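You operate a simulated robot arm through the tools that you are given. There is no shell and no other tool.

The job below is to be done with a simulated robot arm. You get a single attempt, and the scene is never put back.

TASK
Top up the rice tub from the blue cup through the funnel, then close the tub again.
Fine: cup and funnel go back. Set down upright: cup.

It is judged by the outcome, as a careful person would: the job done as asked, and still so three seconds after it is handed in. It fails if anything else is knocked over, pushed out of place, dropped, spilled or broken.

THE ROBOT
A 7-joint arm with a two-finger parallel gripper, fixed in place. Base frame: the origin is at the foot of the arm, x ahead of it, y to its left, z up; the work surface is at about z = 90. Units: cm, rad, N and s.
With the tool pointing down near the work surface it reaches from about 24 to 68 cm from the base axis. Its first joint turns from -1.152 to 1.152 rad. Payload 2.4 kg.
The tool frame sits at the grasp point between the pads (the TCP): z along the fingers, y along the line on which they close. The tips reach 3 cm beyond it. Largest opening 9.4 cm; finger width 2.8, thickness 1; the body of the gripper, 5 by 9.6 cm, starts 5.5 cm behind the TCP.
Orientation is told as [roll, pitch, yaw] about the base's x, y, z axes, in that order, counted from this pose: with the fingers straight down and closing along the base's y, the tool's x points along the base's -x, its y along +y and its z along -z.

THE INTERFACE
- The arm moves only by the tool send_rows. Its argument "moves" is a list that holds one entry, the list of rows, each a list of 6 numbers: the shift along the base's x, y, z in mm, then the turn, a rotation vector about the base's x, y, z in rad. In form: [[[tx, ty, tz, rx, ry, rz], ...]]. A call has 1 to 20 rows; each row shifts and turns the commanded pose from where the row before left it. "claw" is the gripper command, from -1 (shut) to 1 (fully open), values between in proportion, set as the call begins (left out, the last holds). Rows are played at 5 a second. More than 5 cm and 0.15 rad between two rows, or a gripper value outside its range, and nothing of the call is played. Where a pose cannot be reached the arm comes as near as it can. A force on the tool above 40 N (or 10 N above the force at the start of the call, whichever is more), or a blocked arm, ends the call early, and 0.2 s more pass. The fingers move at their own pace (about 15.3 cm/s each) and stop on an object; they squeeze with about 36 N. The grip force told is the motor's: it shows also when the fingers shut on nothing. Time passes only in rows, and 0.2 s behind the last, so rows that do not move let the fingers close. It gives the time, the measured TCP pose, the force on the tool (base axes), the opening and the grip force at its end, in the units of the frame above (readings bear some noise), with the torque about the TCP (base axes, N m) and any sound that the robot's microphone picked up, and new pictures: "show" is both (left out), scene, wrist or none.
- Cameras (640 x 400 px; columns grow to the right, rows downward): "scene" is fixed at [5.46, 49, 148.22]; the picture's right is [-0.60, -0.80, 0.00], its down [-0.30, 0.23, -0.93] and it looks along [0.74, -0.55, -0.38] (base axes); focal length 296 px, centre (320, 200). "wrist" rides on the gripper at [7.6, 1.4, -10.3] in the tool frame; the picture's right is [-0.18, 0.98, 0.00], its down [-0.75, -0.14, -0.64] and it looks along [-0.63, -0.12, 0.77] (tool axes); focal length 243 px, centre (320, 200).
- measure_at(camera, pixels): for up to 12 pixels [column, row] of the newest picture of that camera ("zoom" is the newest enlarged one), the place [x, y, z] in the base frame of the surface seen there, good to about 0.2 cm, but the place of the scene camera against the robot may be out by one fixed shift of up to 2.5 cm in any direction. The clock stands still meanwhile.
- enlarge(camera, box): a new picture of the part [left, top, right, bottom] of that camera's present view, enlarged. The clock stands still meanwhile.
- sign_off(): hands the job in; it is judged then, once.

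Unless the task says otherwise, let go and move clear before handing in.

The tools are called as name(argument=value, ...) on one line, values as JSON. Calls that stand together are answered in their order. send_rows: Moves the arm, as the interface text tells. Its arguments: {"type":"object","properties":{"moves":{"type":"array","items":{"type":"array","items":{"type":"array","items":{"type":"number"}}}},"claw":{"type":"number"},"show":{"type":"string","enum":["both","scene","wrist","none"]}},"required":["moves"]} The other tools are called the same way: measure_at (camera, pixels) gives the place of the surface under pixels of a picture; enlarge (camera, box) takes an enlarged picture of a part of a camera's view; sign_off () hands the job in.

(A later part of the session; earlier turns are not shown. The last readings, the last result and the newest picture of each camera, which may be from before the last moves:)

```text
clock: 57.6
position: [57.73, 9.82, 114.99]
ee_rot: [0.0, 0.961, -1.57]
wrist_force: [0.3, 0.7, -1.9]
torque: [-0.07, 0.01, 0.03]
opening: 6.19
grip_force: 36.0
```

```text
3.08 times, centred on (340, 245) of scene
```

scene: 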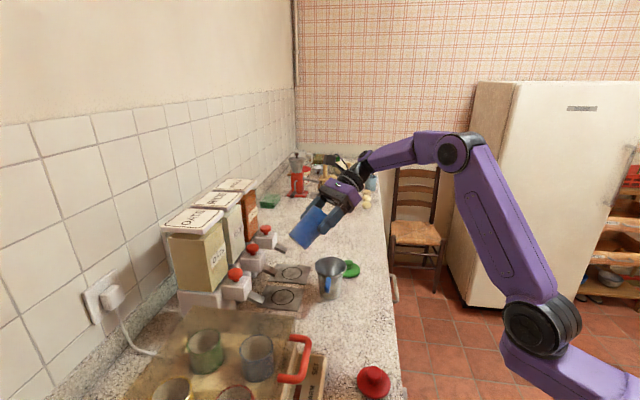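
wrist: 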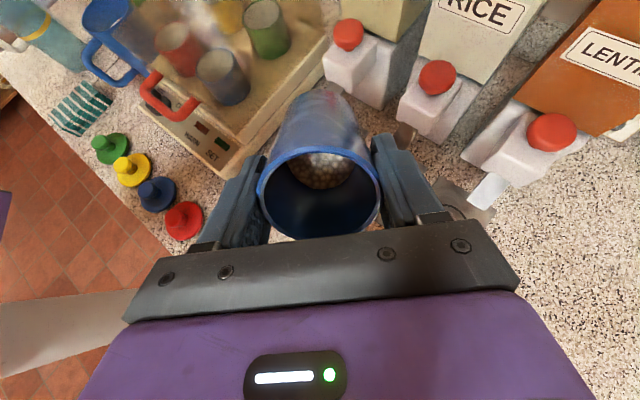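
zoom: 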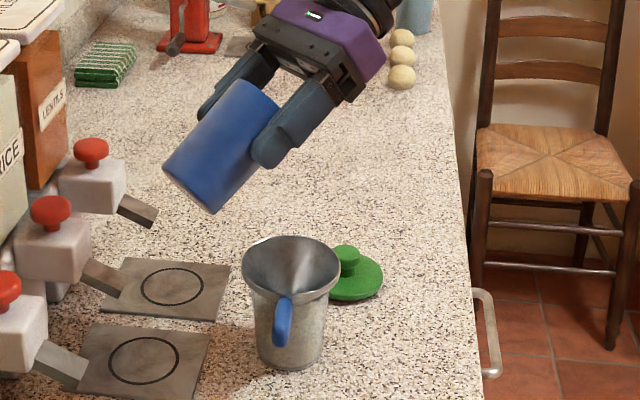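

Tilt is 55°, rice still in the cup. I'll lower so the cup's lower lip is about 3 cm above the funnel rim and ~2 cm to the +y side of its centre.

send_rows(moves=[[[0, 2, -23, 0, 0, 0], [0, 2, -23, 0, 0, 0], [0, 2, -23, 0, 0, 0], [0, 2, -23, 0, 0, 0], [0, 2, -13, 0, 0, 0], [0, 0, -8, 0, 0, 0], [0, 0, 0, 0, 0, 0]]], show="both")

enlarge(camera="scene", box=[280, 210, 400, 320])

```text
clock: 59.2
position: [57.64, 10.99, 103.57]
ee_rot: [0.002, 0.959, -1.569]
wrist_force: [-0.3, -0.3, -1.8]
torque: [-0.04, -0.01, 0.01]
opening: 6.17
grip_force: 36.3
```

scene: 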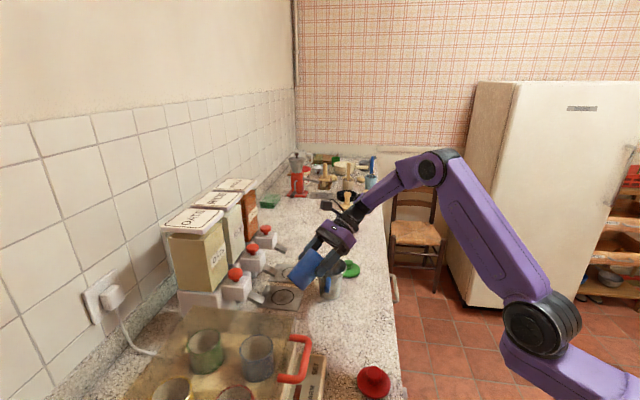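
wrist: 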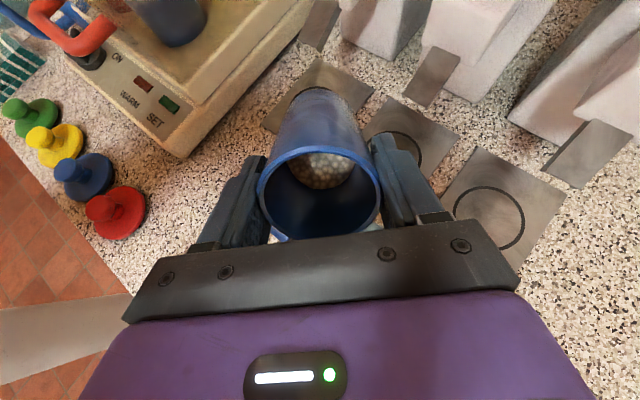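

```text
3.64 times, centred on (340, 265) of scene
```

zoom: 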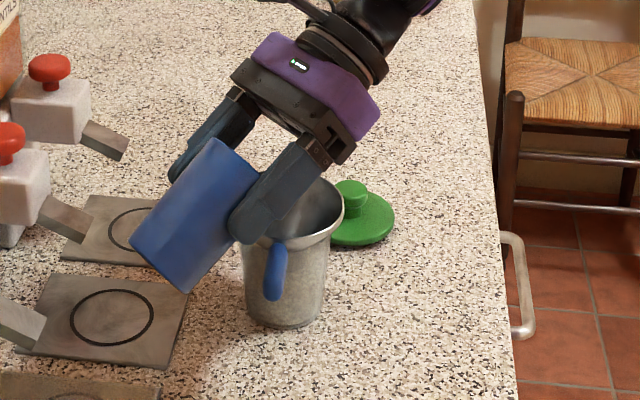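

Clearances look fine. Continue tilting about the lip: next to ~72°.

send_rows(moves=[[[0, -1.65, 2.82, 0.1, 0, 0], [0, -1.94, 2.63, 0.1, 0, 0], [0, -2.18, 2.42, 0.1, 0, 0], [0, 0, 0, 0, 0, 0]]], show="wrist")

enlarge(camera="scene", box=[280, 210, 400, 320])

```text
clock: 60.2
position: [57.78, 10.32, 104.43]
ee_rot: [0.002, 1.259, -1.569]
wrist_force: [0.1, -0.4, -1.8]
torque: [-0.04, -0.01, -0.02]
opening: 6.21
grip_force: 35.6
```

wrist: 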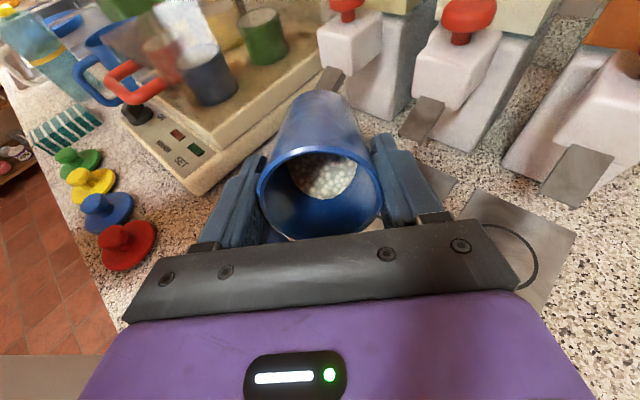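

```text
3.64 times, centred on (340, 265) of scene
```

zoom: 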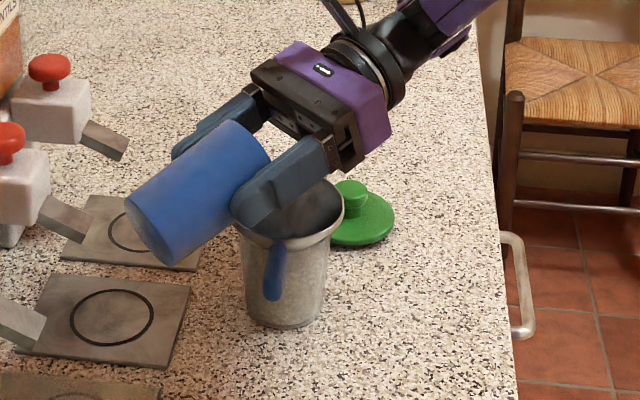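

72°: the rice stays packed at the bottom. Continue slowly to ~84°.

send_rows(moves=[[[0, -1.2, 1.1, 0.05, 0, 0], [0, -1.2, 1.1, 0.05, 0, 0], [0, -1.3, 1.0, 0.05, 0, 0], [0, -1.3, 0.95, 0.05, 0, 0], [0, 0, 0, 0, 0, 0]]], show="wrist")

enlarge(camera="scene", box=[280, 210, 400, 320])

```text
clock: 61.4
position: [57.75, 9.74, 104.92]
ee_rot: [0.011, 1.461, -1.562]
wrist_force: [-0.4, 0.3, -1.8]
torque: [-0.05, -0.01, 0.01]
opening: 6.2
grip_force: 36.0
```

wrist: 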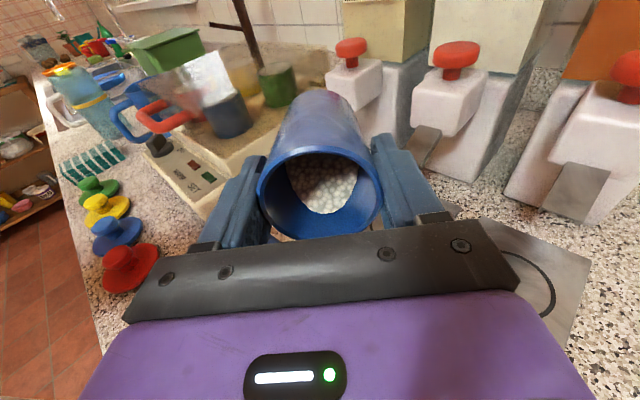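

```text
3.64 times, centred on (340, 265) of scene
```

zoom: 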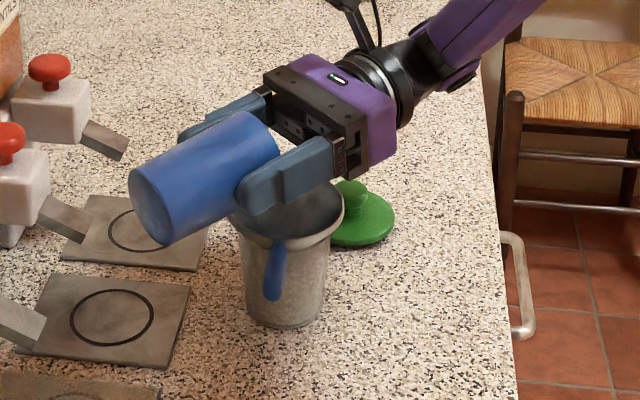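

At 84° the rice has begun to slide toward the lip (wrist (325,205)). Continue in fine steps.

send_rows(moves=[[[0, -1.1, 0.7, 0.04, 0, 0], [0, -1.1, 0.7, 0.04, 0, 0], [0, 0, 0, 0, 0, 0], [0, 0, 0, 0, 0, 0]]], show="wrist")

enlarge(camera="scene", box=[280, 210, 400, 320])

```text
clock: 62.4
position: [57.58, 9.51, 105.06]
ee_rot: [0.012, 1.54, -1.559]
wrist_force: [-0.4, -0.8, -2.1]
torque: [-0.03, -0.01, 0.04]
opening: 6.2
grip_force: 36.0
```

wrist: 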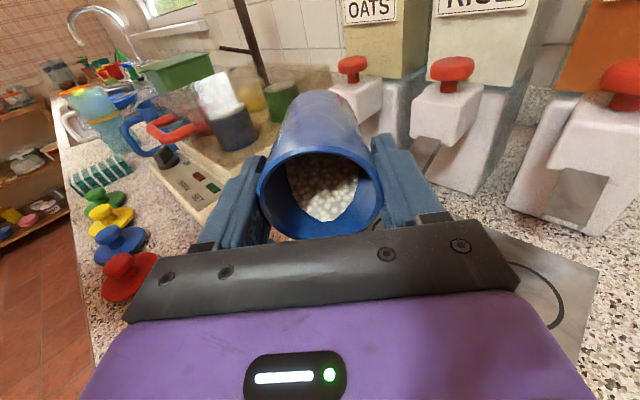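

```text
3.64 times, centred on (340, 265) of scene
```

zoom: 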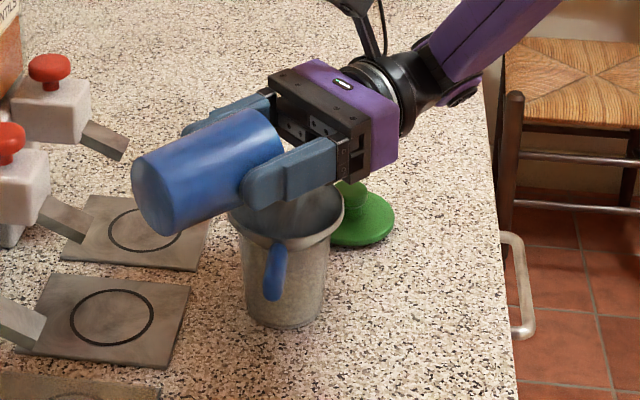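

88°: rice front near the lip. Continue finely.

send_rows(moves=[[[0, -1.1, 0.6, 0.04, 0, 0], [0, 0, 0, 0, 0, 0], [0, -1.1, 0.6, 0.04, 0, 0], [0, 0, 0, 0, 0, 0], [0, 0, 0, 0, 0, 0]]], show="wrist")

enlarge(camera="scene", box=[280, 210, 400, 320])

```text
clock: 63.6
position: [57.65, 9.41, 105.12]
ee_rot: [3.129, 1.523, 1.559]
wrist_force: [-0.2, -0.4, -1.8]
torque: [-0.06, 0.02, 0.02]
opening: 6.17
grip_force: 36.1
```

wrist: 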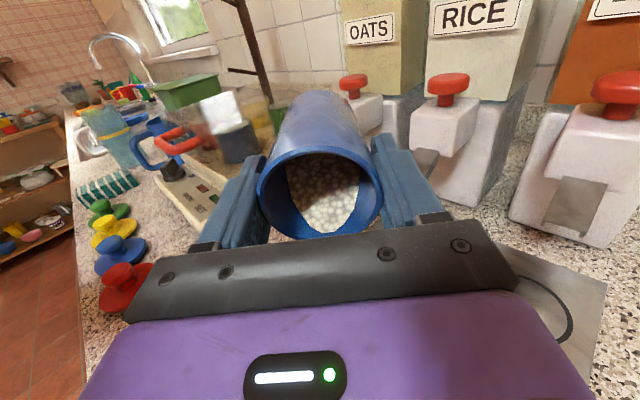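

```text
3.64 times, centred on (340, 265) of scene
```

zoom: 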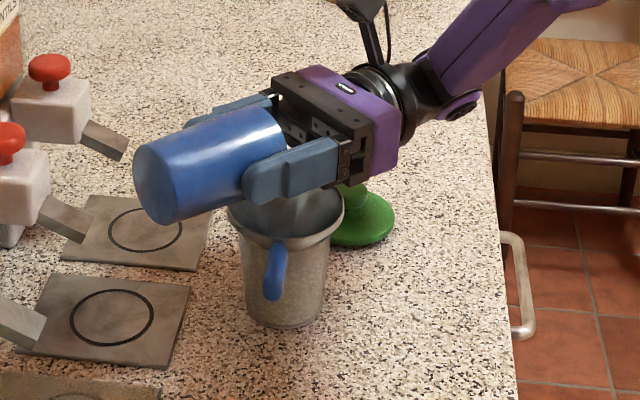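

93°: rice is at the lip. Continue in fine steps with pauses so it trickles.

send_rows(moves=[[[0, -0.9, 0.45, 0.03, 0, 0], [0, 0, 0, 0, 0, 0], [0, -0.9, 0.45, 0.03, 0, 0], [0, 0, 0, 0, 0, 0], [0, 0, 0, 0, 0, 0]]], show="wrist")

enlarge(camera="scene", box=[280, 210, 400, 320])

```text
clock: 64.8
position: [57.61, 9.23, 105.3]
ee_rot: [3.137, 1.461, 1.567]
wrist_force: [-0.2, 0.6, -0.8]
torque: [-0.1, -0.03, -0.04]
opening: 6.17
grip_force: 36.0
```

wrist: 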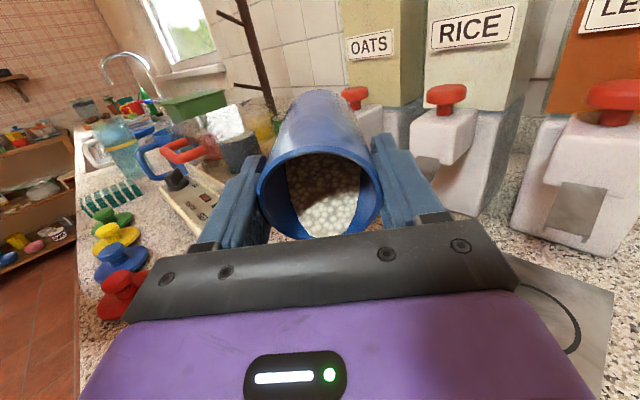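

```text
3.64 times, centred on (340, 265) of scene
```

zoom: 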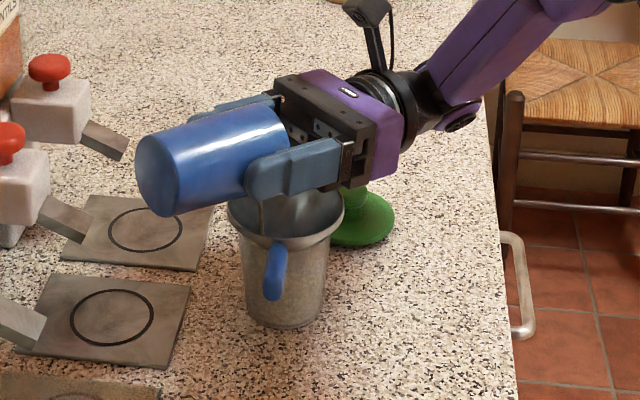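

96°: on the verge. Continue with small steps, watching for spill.

send_rows(moves=[[[0, -0.9, 0.4, 0.03, 0, 0], [0, 0, 0, 0, 0, 0], [0, 0, 0, 0, 0, 0], [0, -0.6, 0.25, 0.02, 0, 0], [0, 0, 0, 0, 0, 0], [0, 0, 0, 0, 0, 0]]], show="wrist")

enlarge(camera="scene", box=[280, 210, 400, 320])

```text
clock: 66.2
position: [57.66, 9.05, 105.34]
ee_rot: [3.138, 1.412, 1.566]
wrist_force: [0.9, 1.1, -1.4]
torque: [-0.05, -0.04, -0.05]
opening: 6.18
grip_force: 35.9
```

wrist: 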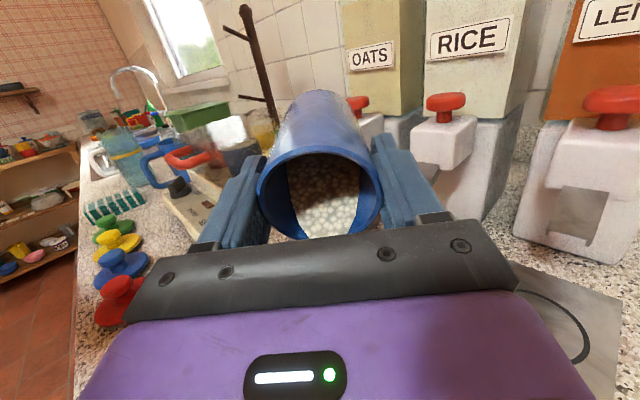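

```text
3.64 times, centred on (340, 265) of scene
```

zoom: 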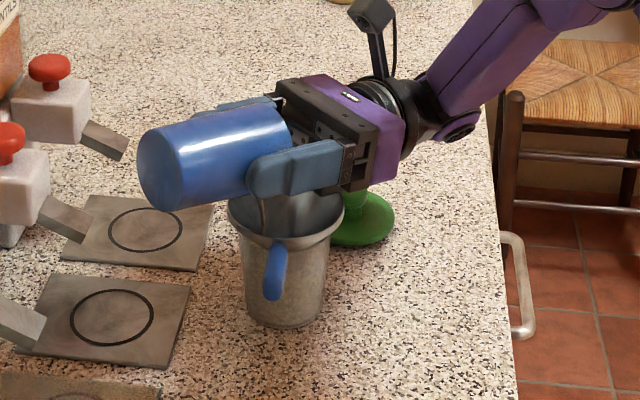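

enlarge(camera="wrist", box=[250, 130, 390, 250])

enlarge(camera="scene", box=[320, 240, 370, 290])

```text
3.33 times, centred on (320, 190) of wrist
```

zoom: 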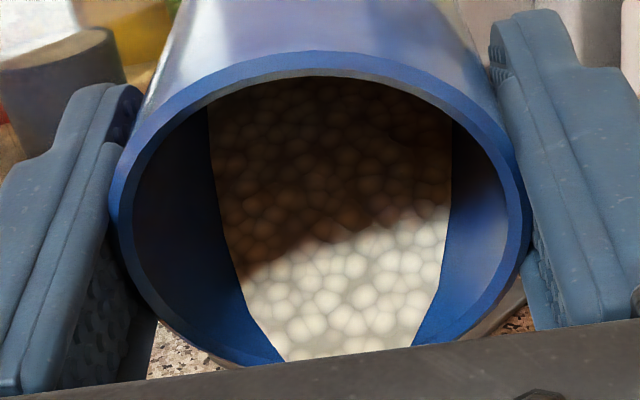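

```text
8.00 times, centred on (345, 265) of scene
```

zoom: 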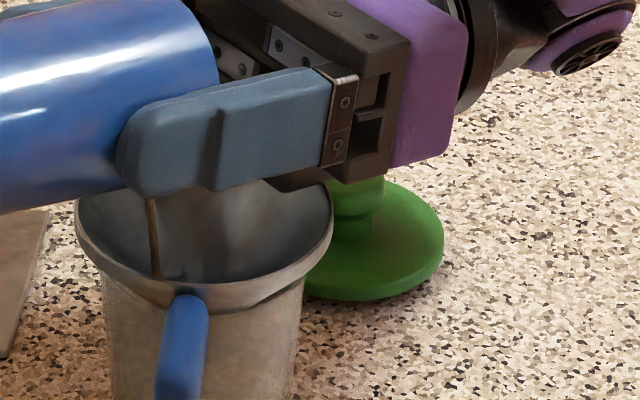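

A thin stream (zoom (153,240)) is already falling inside the funnel. Hold for a moment and look again.

send_rows(moves=[[[0, 0, 0, 0, 0, 0], [0, 0, 0, 0, 0, 0], [0, 0, 0, 0, 0, 0], [0, 0, 0, 0, 0, 0]]], show="wrist")

enlarge(camera="scene", box=[310, 240, 370, 300])

enlarge(camera="wrist", box=[250, 130, 390, 250])

```text
clock: 67.2
position: [57.72, 9.08, 105.36]
ee_rot: [3.138, 1.413, 1.567]
wrist_force: [0.0, 0.2, -1.8]
torque: [-0.1, 0.0, -0.02]
opening: 6.17
grip_force: 35.8
```

wrist: 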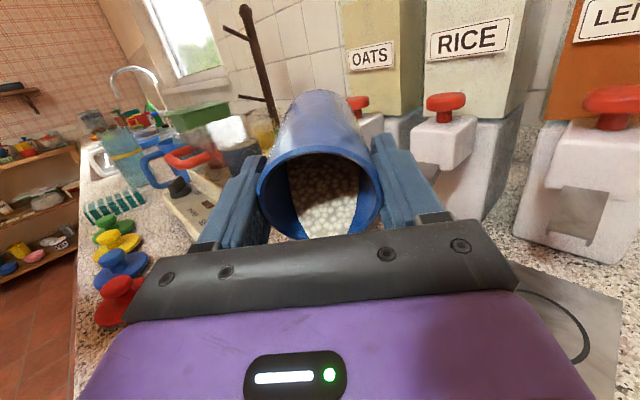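

```text
6.67 times, centred on (340, 270) of scene
```

zoom: 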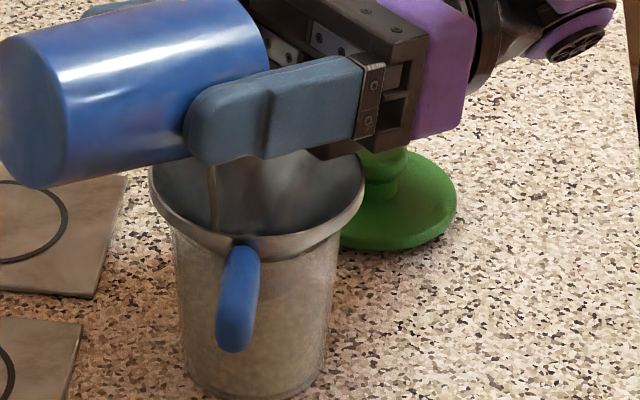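

```text
3.33 times, centred on (320, 190) of wrist
```

zoom: 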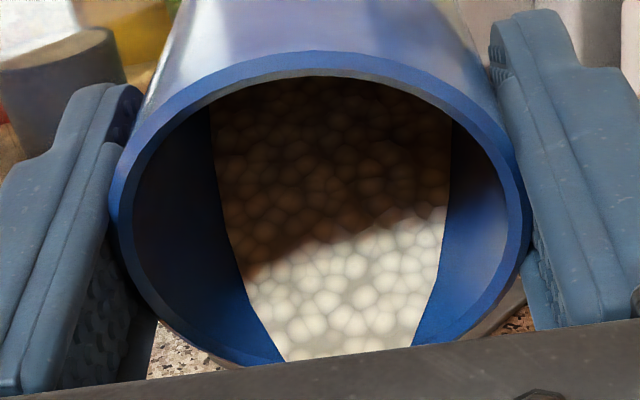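

The stream lands within the funnel. I'll hold this angle for about 3 s and compare.

send_rows(moves=[[[0, 0, 0, 0, 0, 0], [0, 0, 0, 0, 0, 0], [0, 0, 0, 0, 0, 0], [0, 0, 0, 0, 0, 0], [0, 0, 0, 0, 0, 0], [0, 0, 0, 0, 0, 0], [0, 0, 0, 0, 0, 0], [0, 0, 0, 0, 0, 0], [0, 0, 0, 0, 0, 0], [0, 0, 0, 0, 0, 0], [0, 0, 0, 0, 0, 0], [0, 0, 0, 0, 0, 0], [0, 0, 0, 0, 0, 0], [0, 0, 0, 0, 0, 0], [0, 0, 0, 0, 0, 0]]], show="none")

enlarge(camera="scene", box=[310, 240, 370, 300])

enlarge(camera="wrist", box=[250, 130, 390, 250])

```text
clock: 70.4
position: [57.6, 9.15, 105.37]
ee_rot: [3.14, 1.413, 1.569]
wrist_force: [0.1, 0.0, -1.8]
torque: [-0.08, -0.05, 0.01]
opening: 6.16
grip_force: 36.2
```

```text
6.67 times, centred on (340, 270) of scene
```

zoom: 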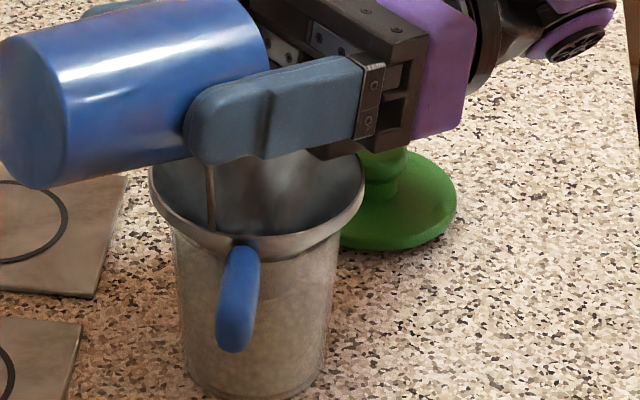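

```text
3.33 times, centred on (320, 190) of wrist
```

zoom: 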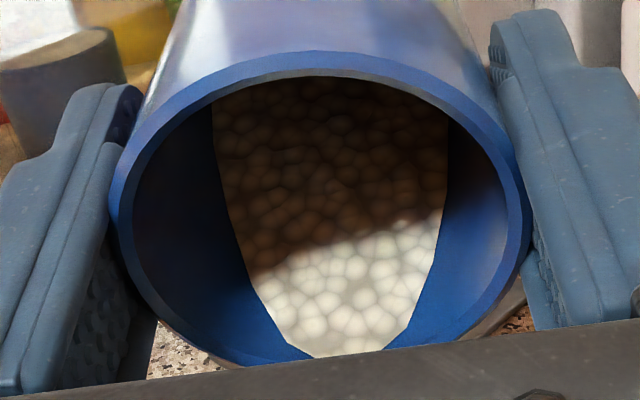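

Flow is slow and steady. Tilt a little further and hold.

send_rows(moves=[[[0, -0.9, 0.35, 0.03, 0, 0], [0, 0, 0, 0, 0, 0], [0, 0, 0, 0, 0, 0], [0, 0, 0, 0, 0, 0], [0, 0, 0, 0, 0, 0], [0, -0.9, 0.3, 0.03, 0, 0], [0, 0, 0, 0, 0, 0], [0, 0, 0, 0, 0, 0], [0, 0, 0, 0, 0, 0], [0, 0, 0, 0, 0, 0]]], show="none")

enlarge(camera="scene", box=[310, 240, 370, 300])

enlarge(camera="wrist", box=[250, 130, 390, 250])

```text
clock: 72.6
position: [57.63, 8.88, 105.4]
ee_rot: [3.14, 1.354, 1.569]
wrist_force: [-0.3, -0.5, -0.7]
torque: [-0.21, -0.01, 0.01]
opening: 6.19
grip_force: 36.1
```

```text
6.67 times, centred on (340, 270) of scene
```

zoom: 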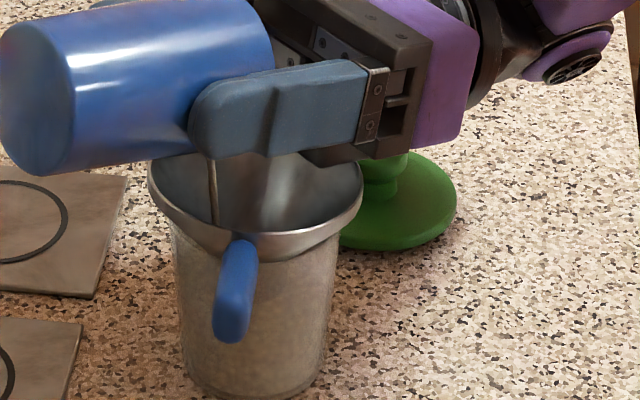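

```text
3.33 times, centred on (320, 190) of wrist
```

zoom: 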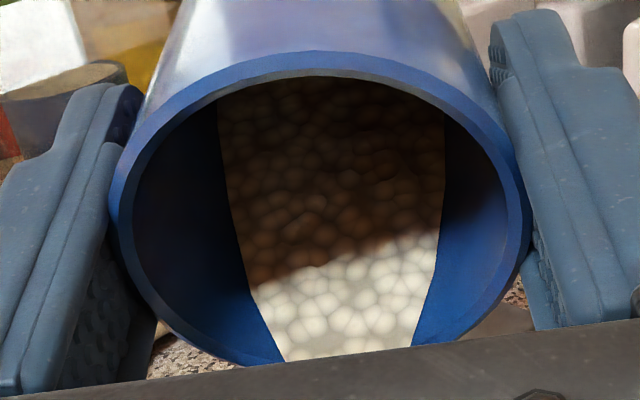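

The reading changed (torque −0.21, force +1 N) and the funnel handle has risen a little: the gripper body is touching the funnel's −y rim. I'll raise right away by 12 mm.

send_rows(moves=[[[0, 0, 3, 0, 0, 0], [0, 0, 3, 0, 0, 0], [0, 0, 3, 0, 0, 0], [0, 0, 3, 0, 0, 0], [0, 0, 0, 0, 0, 0]]], show="wrist")

enlarge(camera="scene", box=[310, 240, 370, 300])

```text
clock: 73.8
position: [57.63, 8.97, 106.56]
ee_rot: [3.14, 1.353, 1.57]
wrist_force: [0.3, 0.8, -1.1]
torque: [-0.06, -0.02, -0.02]
opening: 6.17
grip_force: 35.4
```

wrist: 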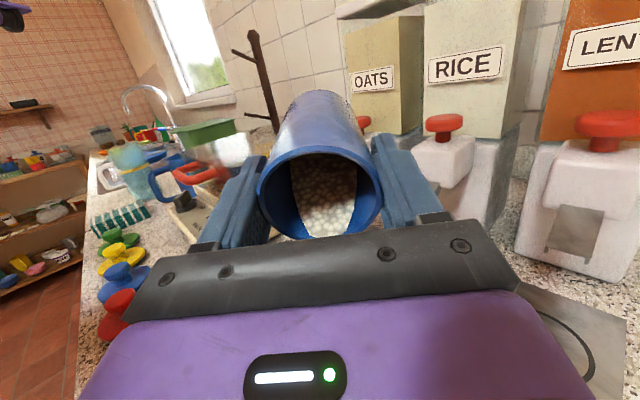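

```text
6.67 times, centred on (340, 270) of scene
```

zoom: 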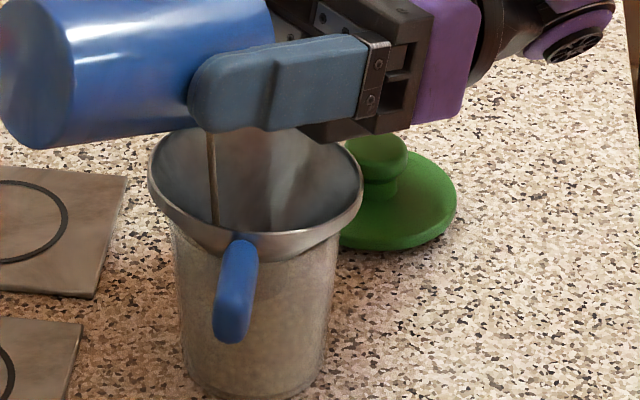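

Contact is gone, the funnel is still seated (tilted only slightly) and the stream falls inside it. I'll keep pouring with more height for each bit of tilt.

send_rows(moves=[[[0, 0, 3.5, 0, 0, 0], [0, -0.9, 4, 0.03, 0, 0], [0, 0, 0, 0, 0, 0], [0, 0, 0, 0, 0, 0], [0, 0, 0, 0, 0, 0], [0, -0.9, 4, 0.03, 0, 0], [0, 0, 0, 0, 0, 0], [0, 0, 0, 0, 0, 0], [0, 0, 0, 0, 0, 0]]], show="none")

enlarge(camera="scene", box=[310, 240, 370, 300])

enlarge(camera="wrist", box=[250, 130, 390, 250])

```text
clock: 75.8
position: [57.67, 8.67, 107.93]
ee_rot: [3.139, 1.292, 1.569]
wrist_force: [-0.6, -0.4, -2.0]
torque: [-0.04, -0.03, 0.01]
opening: 6.18
grip_force: 35.5
```

```text
6.67 times, centred on (340, 270) of scene
```

zoom: 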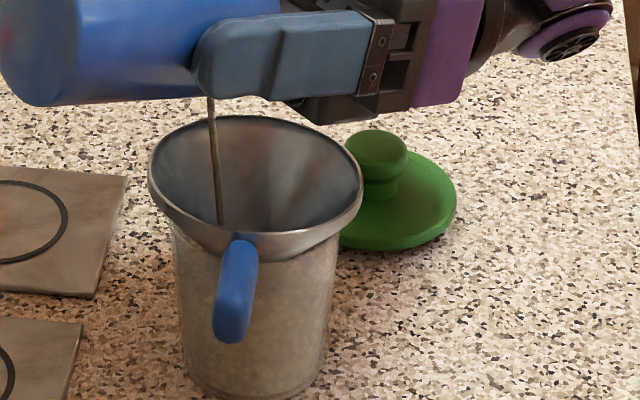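

```text
3.33 times, centred on (320, 190) of wrist
```

zoom: 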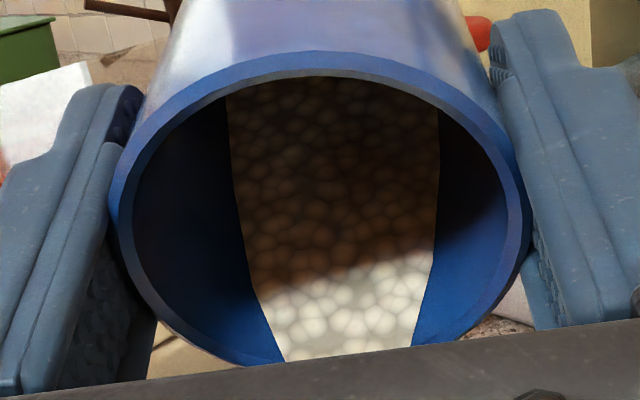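

Stream is steady inside the funnel at 106° tilt. Hold for 3 s here.

send_rows(moves=[[[0, 0, 0, 0, 0, 0], [0, 0, 0, 0, 0, 0], [0, 0, 0, 0, 0, 0], [0, 0, 0, 0, 0, 0], [0, 0, 0, 0, 0, 0], [0, 0, 0, 0, 0, 0], [0, 0, 0, 0, 0, 0], [0, 0, 0, 0, 0, 0], [0, 0, 0, 0, 0, 0], [0, 0, 0, 0, 0, 0], [0, 0, 0, 0, 0, 0], [0, 0, 0, 0, 0, 0]]], show="none")

enlarge(camera="scene", box=[310, 240, 370, 300])

enlarge(camera="wrist", box=[250, 130, 390, 250])

```text
clock: 78.4
position: [57.68, 8.77, 107.85]
ee_rot: [3.139, 1.292, 1.568]
wrist_force: [0.3, 0.7, -0.9]
torque: [-0.05, -0.01, -0.02]
opening: 6.19
grip_force: 36.3
```

```text
6.67 times, centred on (340, 270) of scene
```

zoom: 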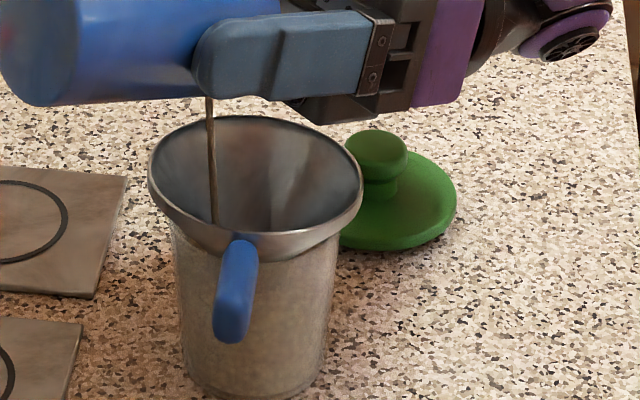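

```text
3.33 times, centred on (320, 190) of wrist
```

zoom: 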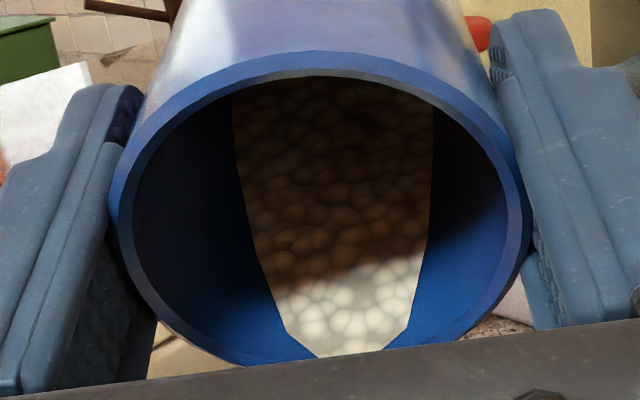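

Rice continues to recede in the cup. Increase tilt gradually with matching lift.

send_rows(moves=[[[0, -0.5, 3, 0.03, 0, 0], [0, 0, 0, 0, 0, 0], [0, 0, 0, 0, 0, 0], [0, 0, 0, 0, 0, 0], [0, -0.5, 3, 0.03, 0, 0], [0, 0, 0, 0, 0, 0], [0, 0, 0, 0, 0, 0], [0, 0, 0, 0, 0, 0], [0, 0, 0, 0, 0, 0], [0, 0, 0, 0, 0, 0]]], show="none")

enlarge(camera="scene", box=[310, 240, 370, 300])

enlarge(camera="wrist", box=[250, 130, 390, 250])

```text
clock: 80.6
position: [57.71, 8.64, 108.33]
ee_rot: [3.14, 1.232, 1.569]
wrist_force: [-0.3, -0.2, -0.7]
torque: [-0.04, 0.0, -0.02]
opening: 6.19
grip_force: 36.4
```

```text
6.67 times, centred on (340, 270) of scene
```

zoom: 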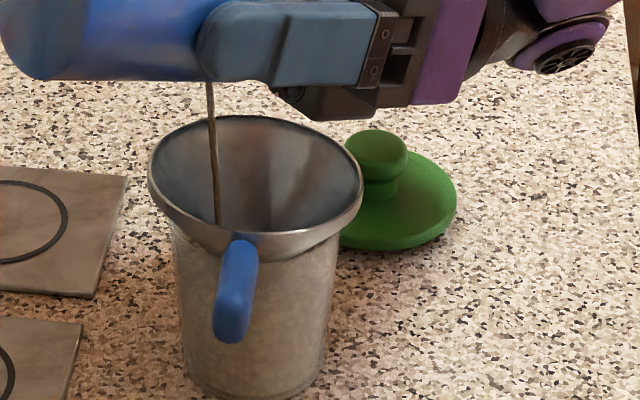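

```text
3.33 times, centred on (320, 190) of wrist
```

zoom: 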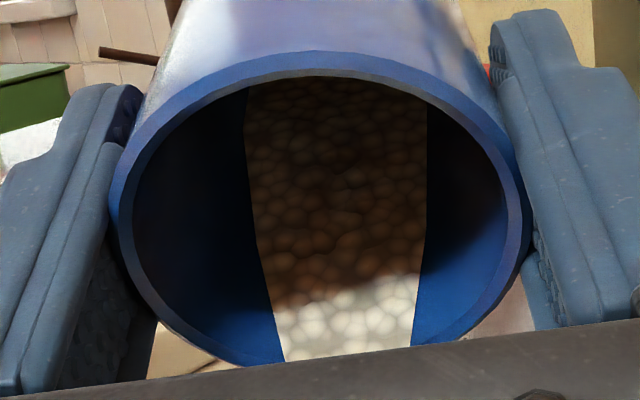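

Going well. Continue: hold, then tilt further.

send_rows(moves=[[[0, 0, 0, 0, 0, 0], [0, 0, 0, 0, 0, 0], [0, 0, 0, 0, 0, 0], [0, 0, 0, 0, 0, 0], [0, 0, 3, 0.03, 0, 0], [0, 0, 0, 0, 0, 0], [0, 0, 0, 0, 0, 0], [0, 0, 0, 0, 0, 0], [0, 0, 0, 0, 0, 0], [0, 0, 3, 0.03, 0, 0], [0, 0, 0, 0, 0, 0], [0, 0, 0, 0, 0, 0], [0, 0, 0, 0, 0, 0], [0, 0, 0, 0, 0, 0]]], show="none")

enlarge(camera="scene", box=[310, 240, 370, 300])

enlarge(camera="wrist", box=[250, 130, 390, 250])

```text
clock: 83.6
position: [57.69, 8.59, 109.17]
ee_rot: [3.14, 1.172, 1.571]
wrist_force: [-0.6, 0.3, -1.4]
torque: [-0.04, -0.01, -0.01]
opening: 6.22
grip_force: 36.3
```

```text
6.67 times, centred on (340, 270) of scene
```

zoom: 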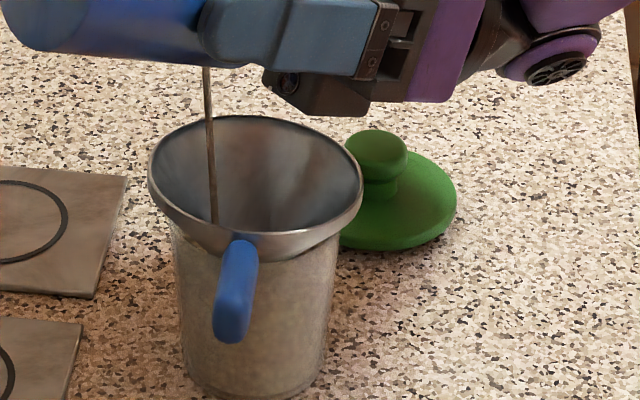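

```text
3.33 times, centred on (320, 190) of wrist
```

zoom: 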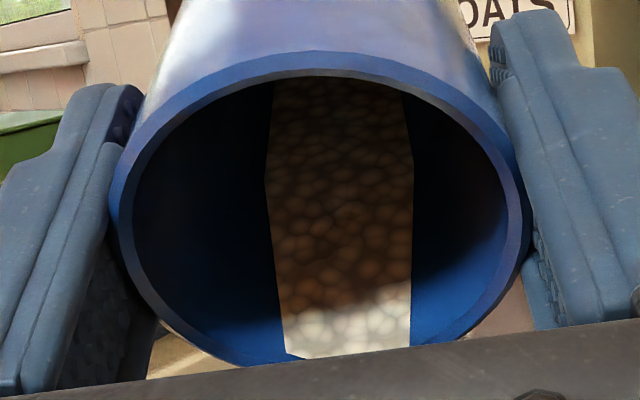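

Only a strip remains at 113°. Continue to tilt in small steps.

send_rows(moves=[[[0, -1.5, 3, 0.03, 0, 0], [0, 0, 0, 0, 0, 0], [0, 0, 0, 0, 0, 0], [0, 0, 0, 0, 0, 0], [0, 0, 0, 0, 0, 0], [0, -1, 3, 0.03, 0, 0], [0, 0, 0, 0, 0, 0], [0, 0, 0, 0, 0, 0], [0, 0, 0, 0, 0, 0], [0, 0, 0, 0, 0, 0], [0, 0, 0, 0, 0, 0], [0, 0, 0, 0, 0, 0], [0, 0, 0, 0, 0, 0]]], show="none")

enlarge(camera="scene", box=[300, 230, 370, 300])

enlarge(camera="wrist", box=[250, 130, 390, 250])

```text
clock: 86.4
position: [57.68, 8.18, 109.71]
ee_rot: [3.138, 1.11, 1.57]
wrist_force: [-0.7, -0.7, -0.7]
torque: [-0.04, 0.0, 0.01]
opening: 6.18
grip_force: 36.4
```

```text
5.71 times, centred on (335, 265) of scene
```

zoom: 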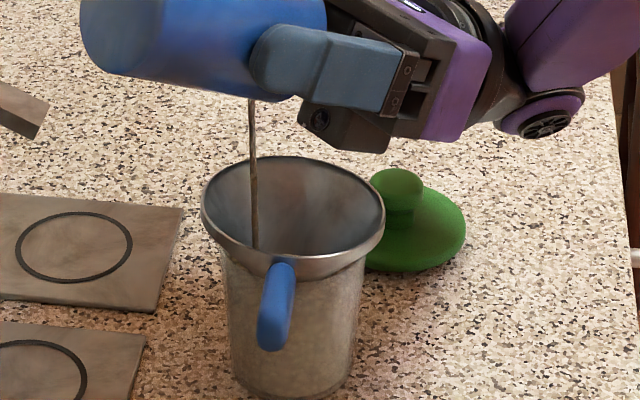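

```text
3.33 times, centred on (320, 190) of wrist
```

zoom: 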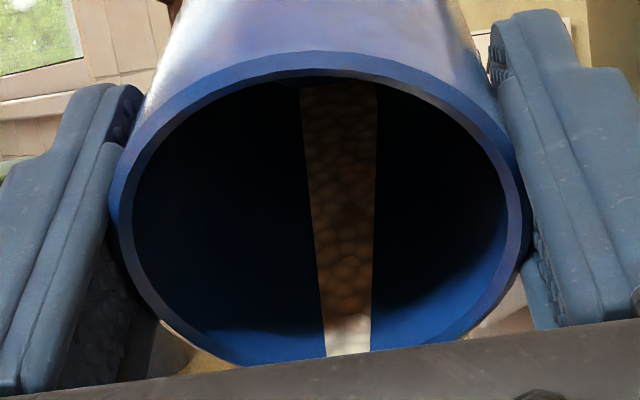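

Nearly empty. A bit more tilt and hold to drain the last strip.

send_rows(moves=[[[0, 0, 0, 0, 0, 0], [0, 0, 0, 0, 0, 0], [0, 0, 3, 0.03, 0, 0], [0, 0, 0, 0, 0, 0], [0, 0, 0, 0, 0, 0], [0, 0, 0, 0, 0, 0], [0, 0, 3, 0.03, 0, 0], [0, 0, 0, 0, 0, 0], [0, 0, 0, 0, 0, 0], [0, 0, 0, 0, 0, 0], [0, 0, 0, 0, 0, 0], [0, 0, 0, 0, 0, 0]]], show="none")

enlarge(camera="scene", box=[300, 230, 370, 300])

enlarge(camera="wrist", box=[250, 130, 390, 250])

```text
clock: 89.0
position: [57.87, 8.38, 110.07]
ee_rot: [3.14, 1.052, 1.569]
wrist_force: [-0.5, -0.4, -2.0]
torque: [-0.02, 0.0, -0.01]
opening: 6.18
grip_force: 35.9
```

```text
5.71 times, centred on (335, 265) of scene
```

zoom: 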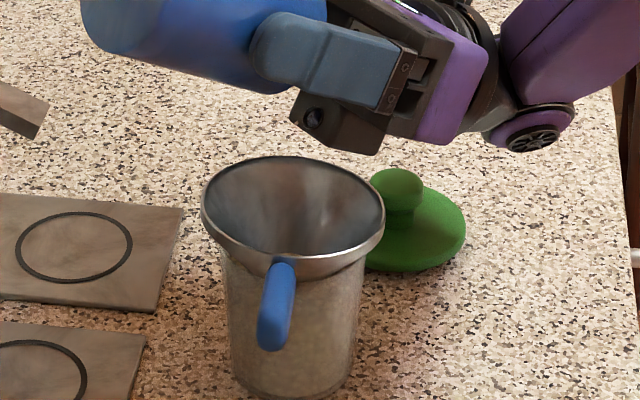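

```text
3.33 times, centred on (320, 190) of wrist
```

zoom: 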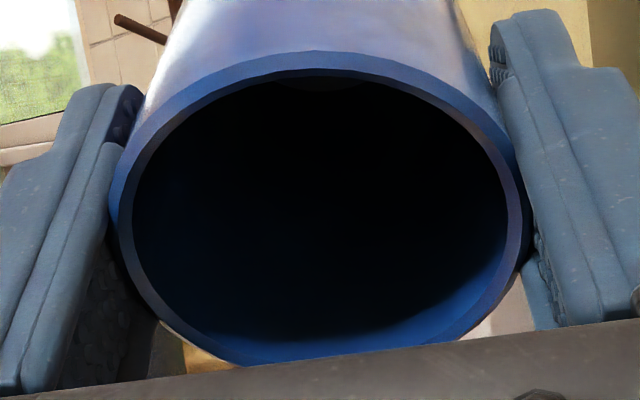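

Cup is empty and the stream has stopped. Raise away and bring the cup back upright.

send_rows(moves=[[[0, 0, 30, 0, 0, 0], [0, 0, 30, 0, 0, 0], [0, 0, 10, -0.14, 0, 0], [0, 0, 0, -0.14, 0, 0], [0, 0, 0, -0.14, 0, 0], [0, 0, 0, -0.14, 0, 0], [0, 0, 0, -0.14, 0, 0], [0, 0, 0, -0.14, 0, 0], [0, 0, 0, -0.14, 0, 0], [0, 0, 0, -0.14, 0, 0], [0, 0, 0, -0.14, 0, 0], [0, 0, 0, -0.14, 0, 0], [0, 0, 0, -0.14, 0, 0], [0, 0, 0, -0.14, 0, 0], [0, 0, 0, -0.14, 0, 0], [0, 0, 0, -0.14, 0, 0], [0, 0, 0, -0.13, 0, 0], [0, 0, 0, 0, 0, 0]]], show="both")

enlarge(camera="scene", box=[290, 220, 380, 310])

```text
clock: 92.8
position: [57.71, 8.3, 117.23]
ee_rot: [0.0, -0.001, -1.569]
wrist_force: [-0.2, 0.2, -1.3]
torque: [0.0, 0.02, 0.0]
opening: 6.16
grip_force: 35.5
```

scene: 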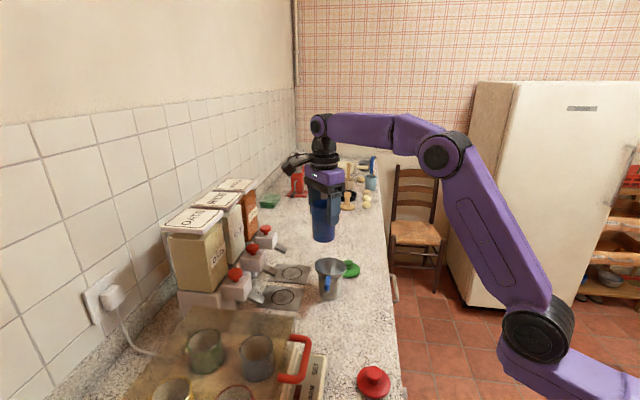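
wrist: 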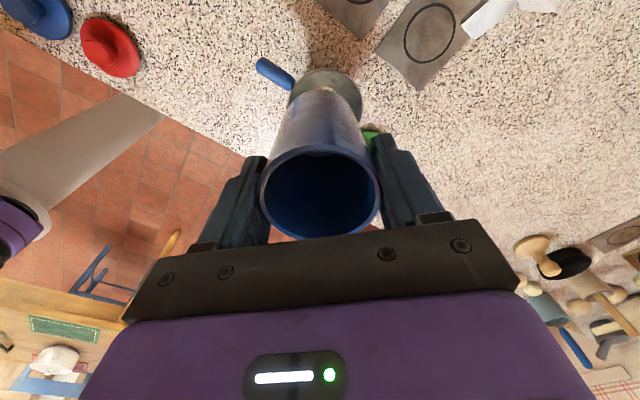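

```text
4.44 times, centred on (335, 265) of scene
```

zoom: 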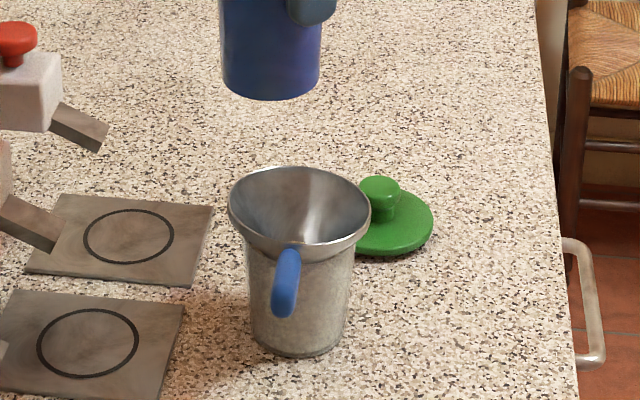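

The funnel still sits on the tub. Carry the cup back to its original place (47.95,14.82), staying high.

send_rows(moves=[[[-12, 8, 0, 0, 0, 0], [-22, 15, 0, 0, 0, 0], [-24, 16, 0, 0, 0, 0], [-22, 15, 0, 0, 0, 0], [-17.6, 11.2, 0, 0, 0, 0], [0, 0, 0, 0, 0, 0], [0, 0, -20, 0, 0, 0], [0, 0, -30, 0, 0, 0], [0, 0, -30, 0, 0, 0], [0, 0, -30, 0, 0, 0], [0, 0, -30, 0, 0, 0], [0, 0, 0, 0, 0, 0]]], show="both")

enlarge(camera="scene", box=[280, 240, 390, 350])

```text
clock: 95.4
position: [47.53, 14.91, 103.2]
ee_rot: [0.001, 0.0, -1.571]
wrist_force: [0.4, -0.3, -1.2]
torque: [0.0, -0.01, 0.01]
opening: 6.18
grip_force: 35.8
```

scene: 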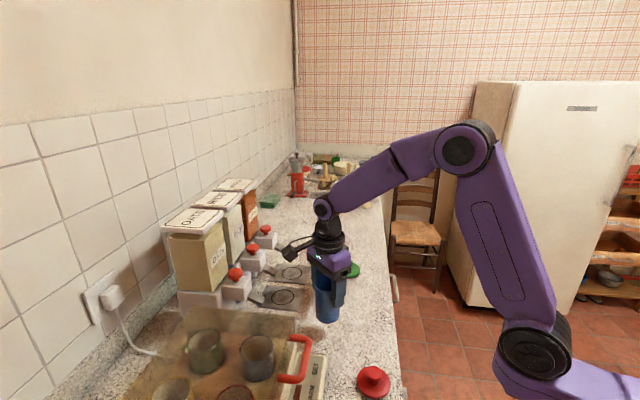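
wrist: 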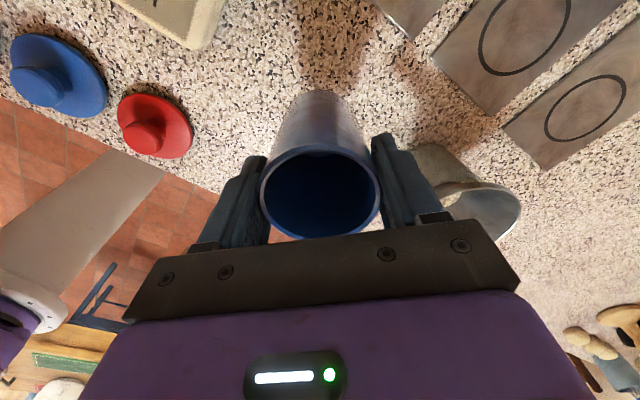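

```text
3.64 times, centred on (335, 295) of scene
```

zoom: 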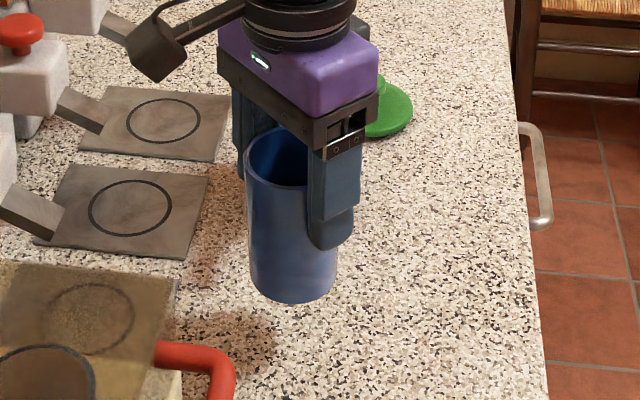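

Cup is above its original place. Lower it to the counter gently.

send_rows(moves=[[[0, 0, -20, 0, 0, 0], [0, 0, -15, 0, 0, 0], [0, 0, -10, 0, 0, 0], [0, 0, 0, 0, 0, 0]]], show="none")

send_rows(moves=[[[0, 0, -3, 0, 0, 0], [0, 0, -2, 0, 0, 0], [0, 0, -1, 0, 0, 0], [0, 0, 0, 0, 0, 0]]], show="wrist")

```text
clock: 96.4
position: [47.61, 14.79, 98.63]
ee_rot: [0.0, 0.0, -1.568]
wrist_force: [0.2, -0.1, -0.6]
torque: [0.01, 0.02, 0.01]
opening: 6.19
grip_force: 36.1
```

```text
clock: 97.4
position: [47.98, 15.06, 98.13]
ee_rot: [-0.002, 0.001, -1.569]
wrist_force: [-3.4, -1.1, 6.2]
torque: [0.08, 0.13, 0.06]
opening: 6.18
grip_force: 35.9
```

wrist: 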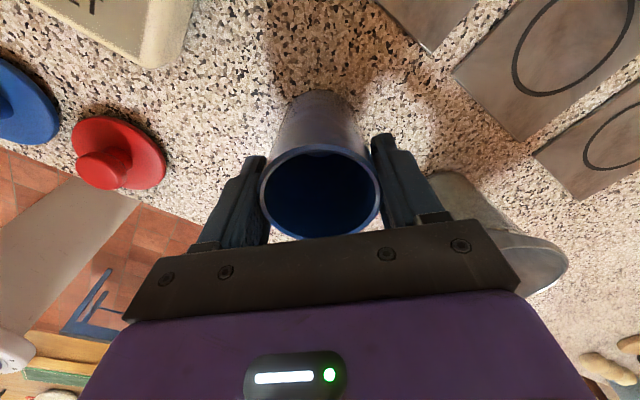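

Contact (6 N) at z≈98.1. The cup is on the counter; open to release.

send_rows(moves=[[[0, 0, -1, 0, 0, 0], [0, 0, 0, 0, 0, 0]]], show="none")

send_rows(moves=[[[0, 0, 0, 0, 0, 0], [0, 0, 0, 0, 0, 0]]], claw=0.7, show="both")

enlarge(camera="scene", box=[280, 240, 390, 350])

```text
clock: 98.0
position: [48.04, 15.05, 97.98]
ee_rot: [0.003, -0.001, -1.571]
wrist_force: [-5.7, -3.6, 25.2]
torque: [0.04, 0.06, 0.0]
opening: 6.17
grip_force: 35.9
```

```text
clock: 98.6
position: [47.98, 15.03, 97.93]
ee_rot: [0.001, 0.0, -1.57]
wrist_force: [-0.4, -0.3, -0.3]
torque: [-0.04, 0.02, 0.0]
opening: 7.97
grip_force: 0.1
```

scene: 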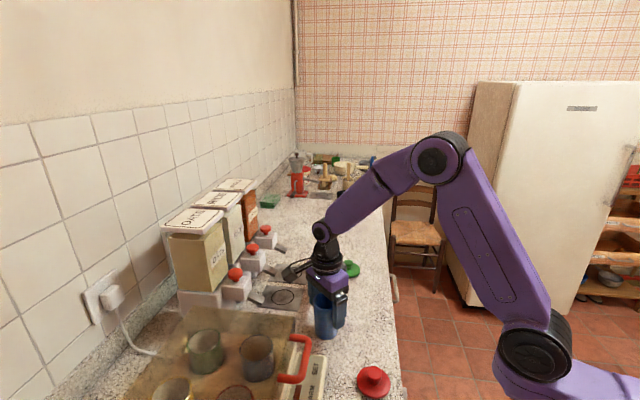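
wrist: 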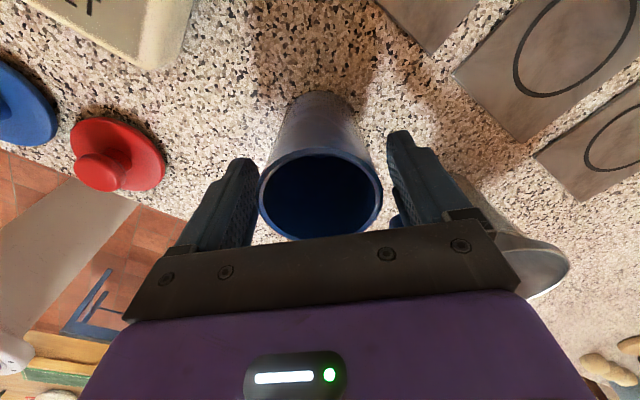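

```text
3.64 times, centred on (335, 295) of scene
```

zoom: 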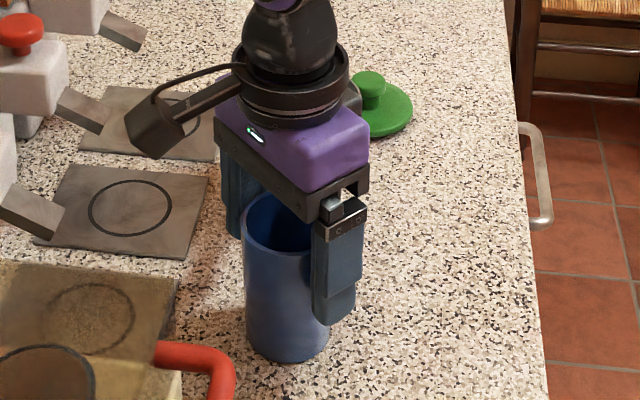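

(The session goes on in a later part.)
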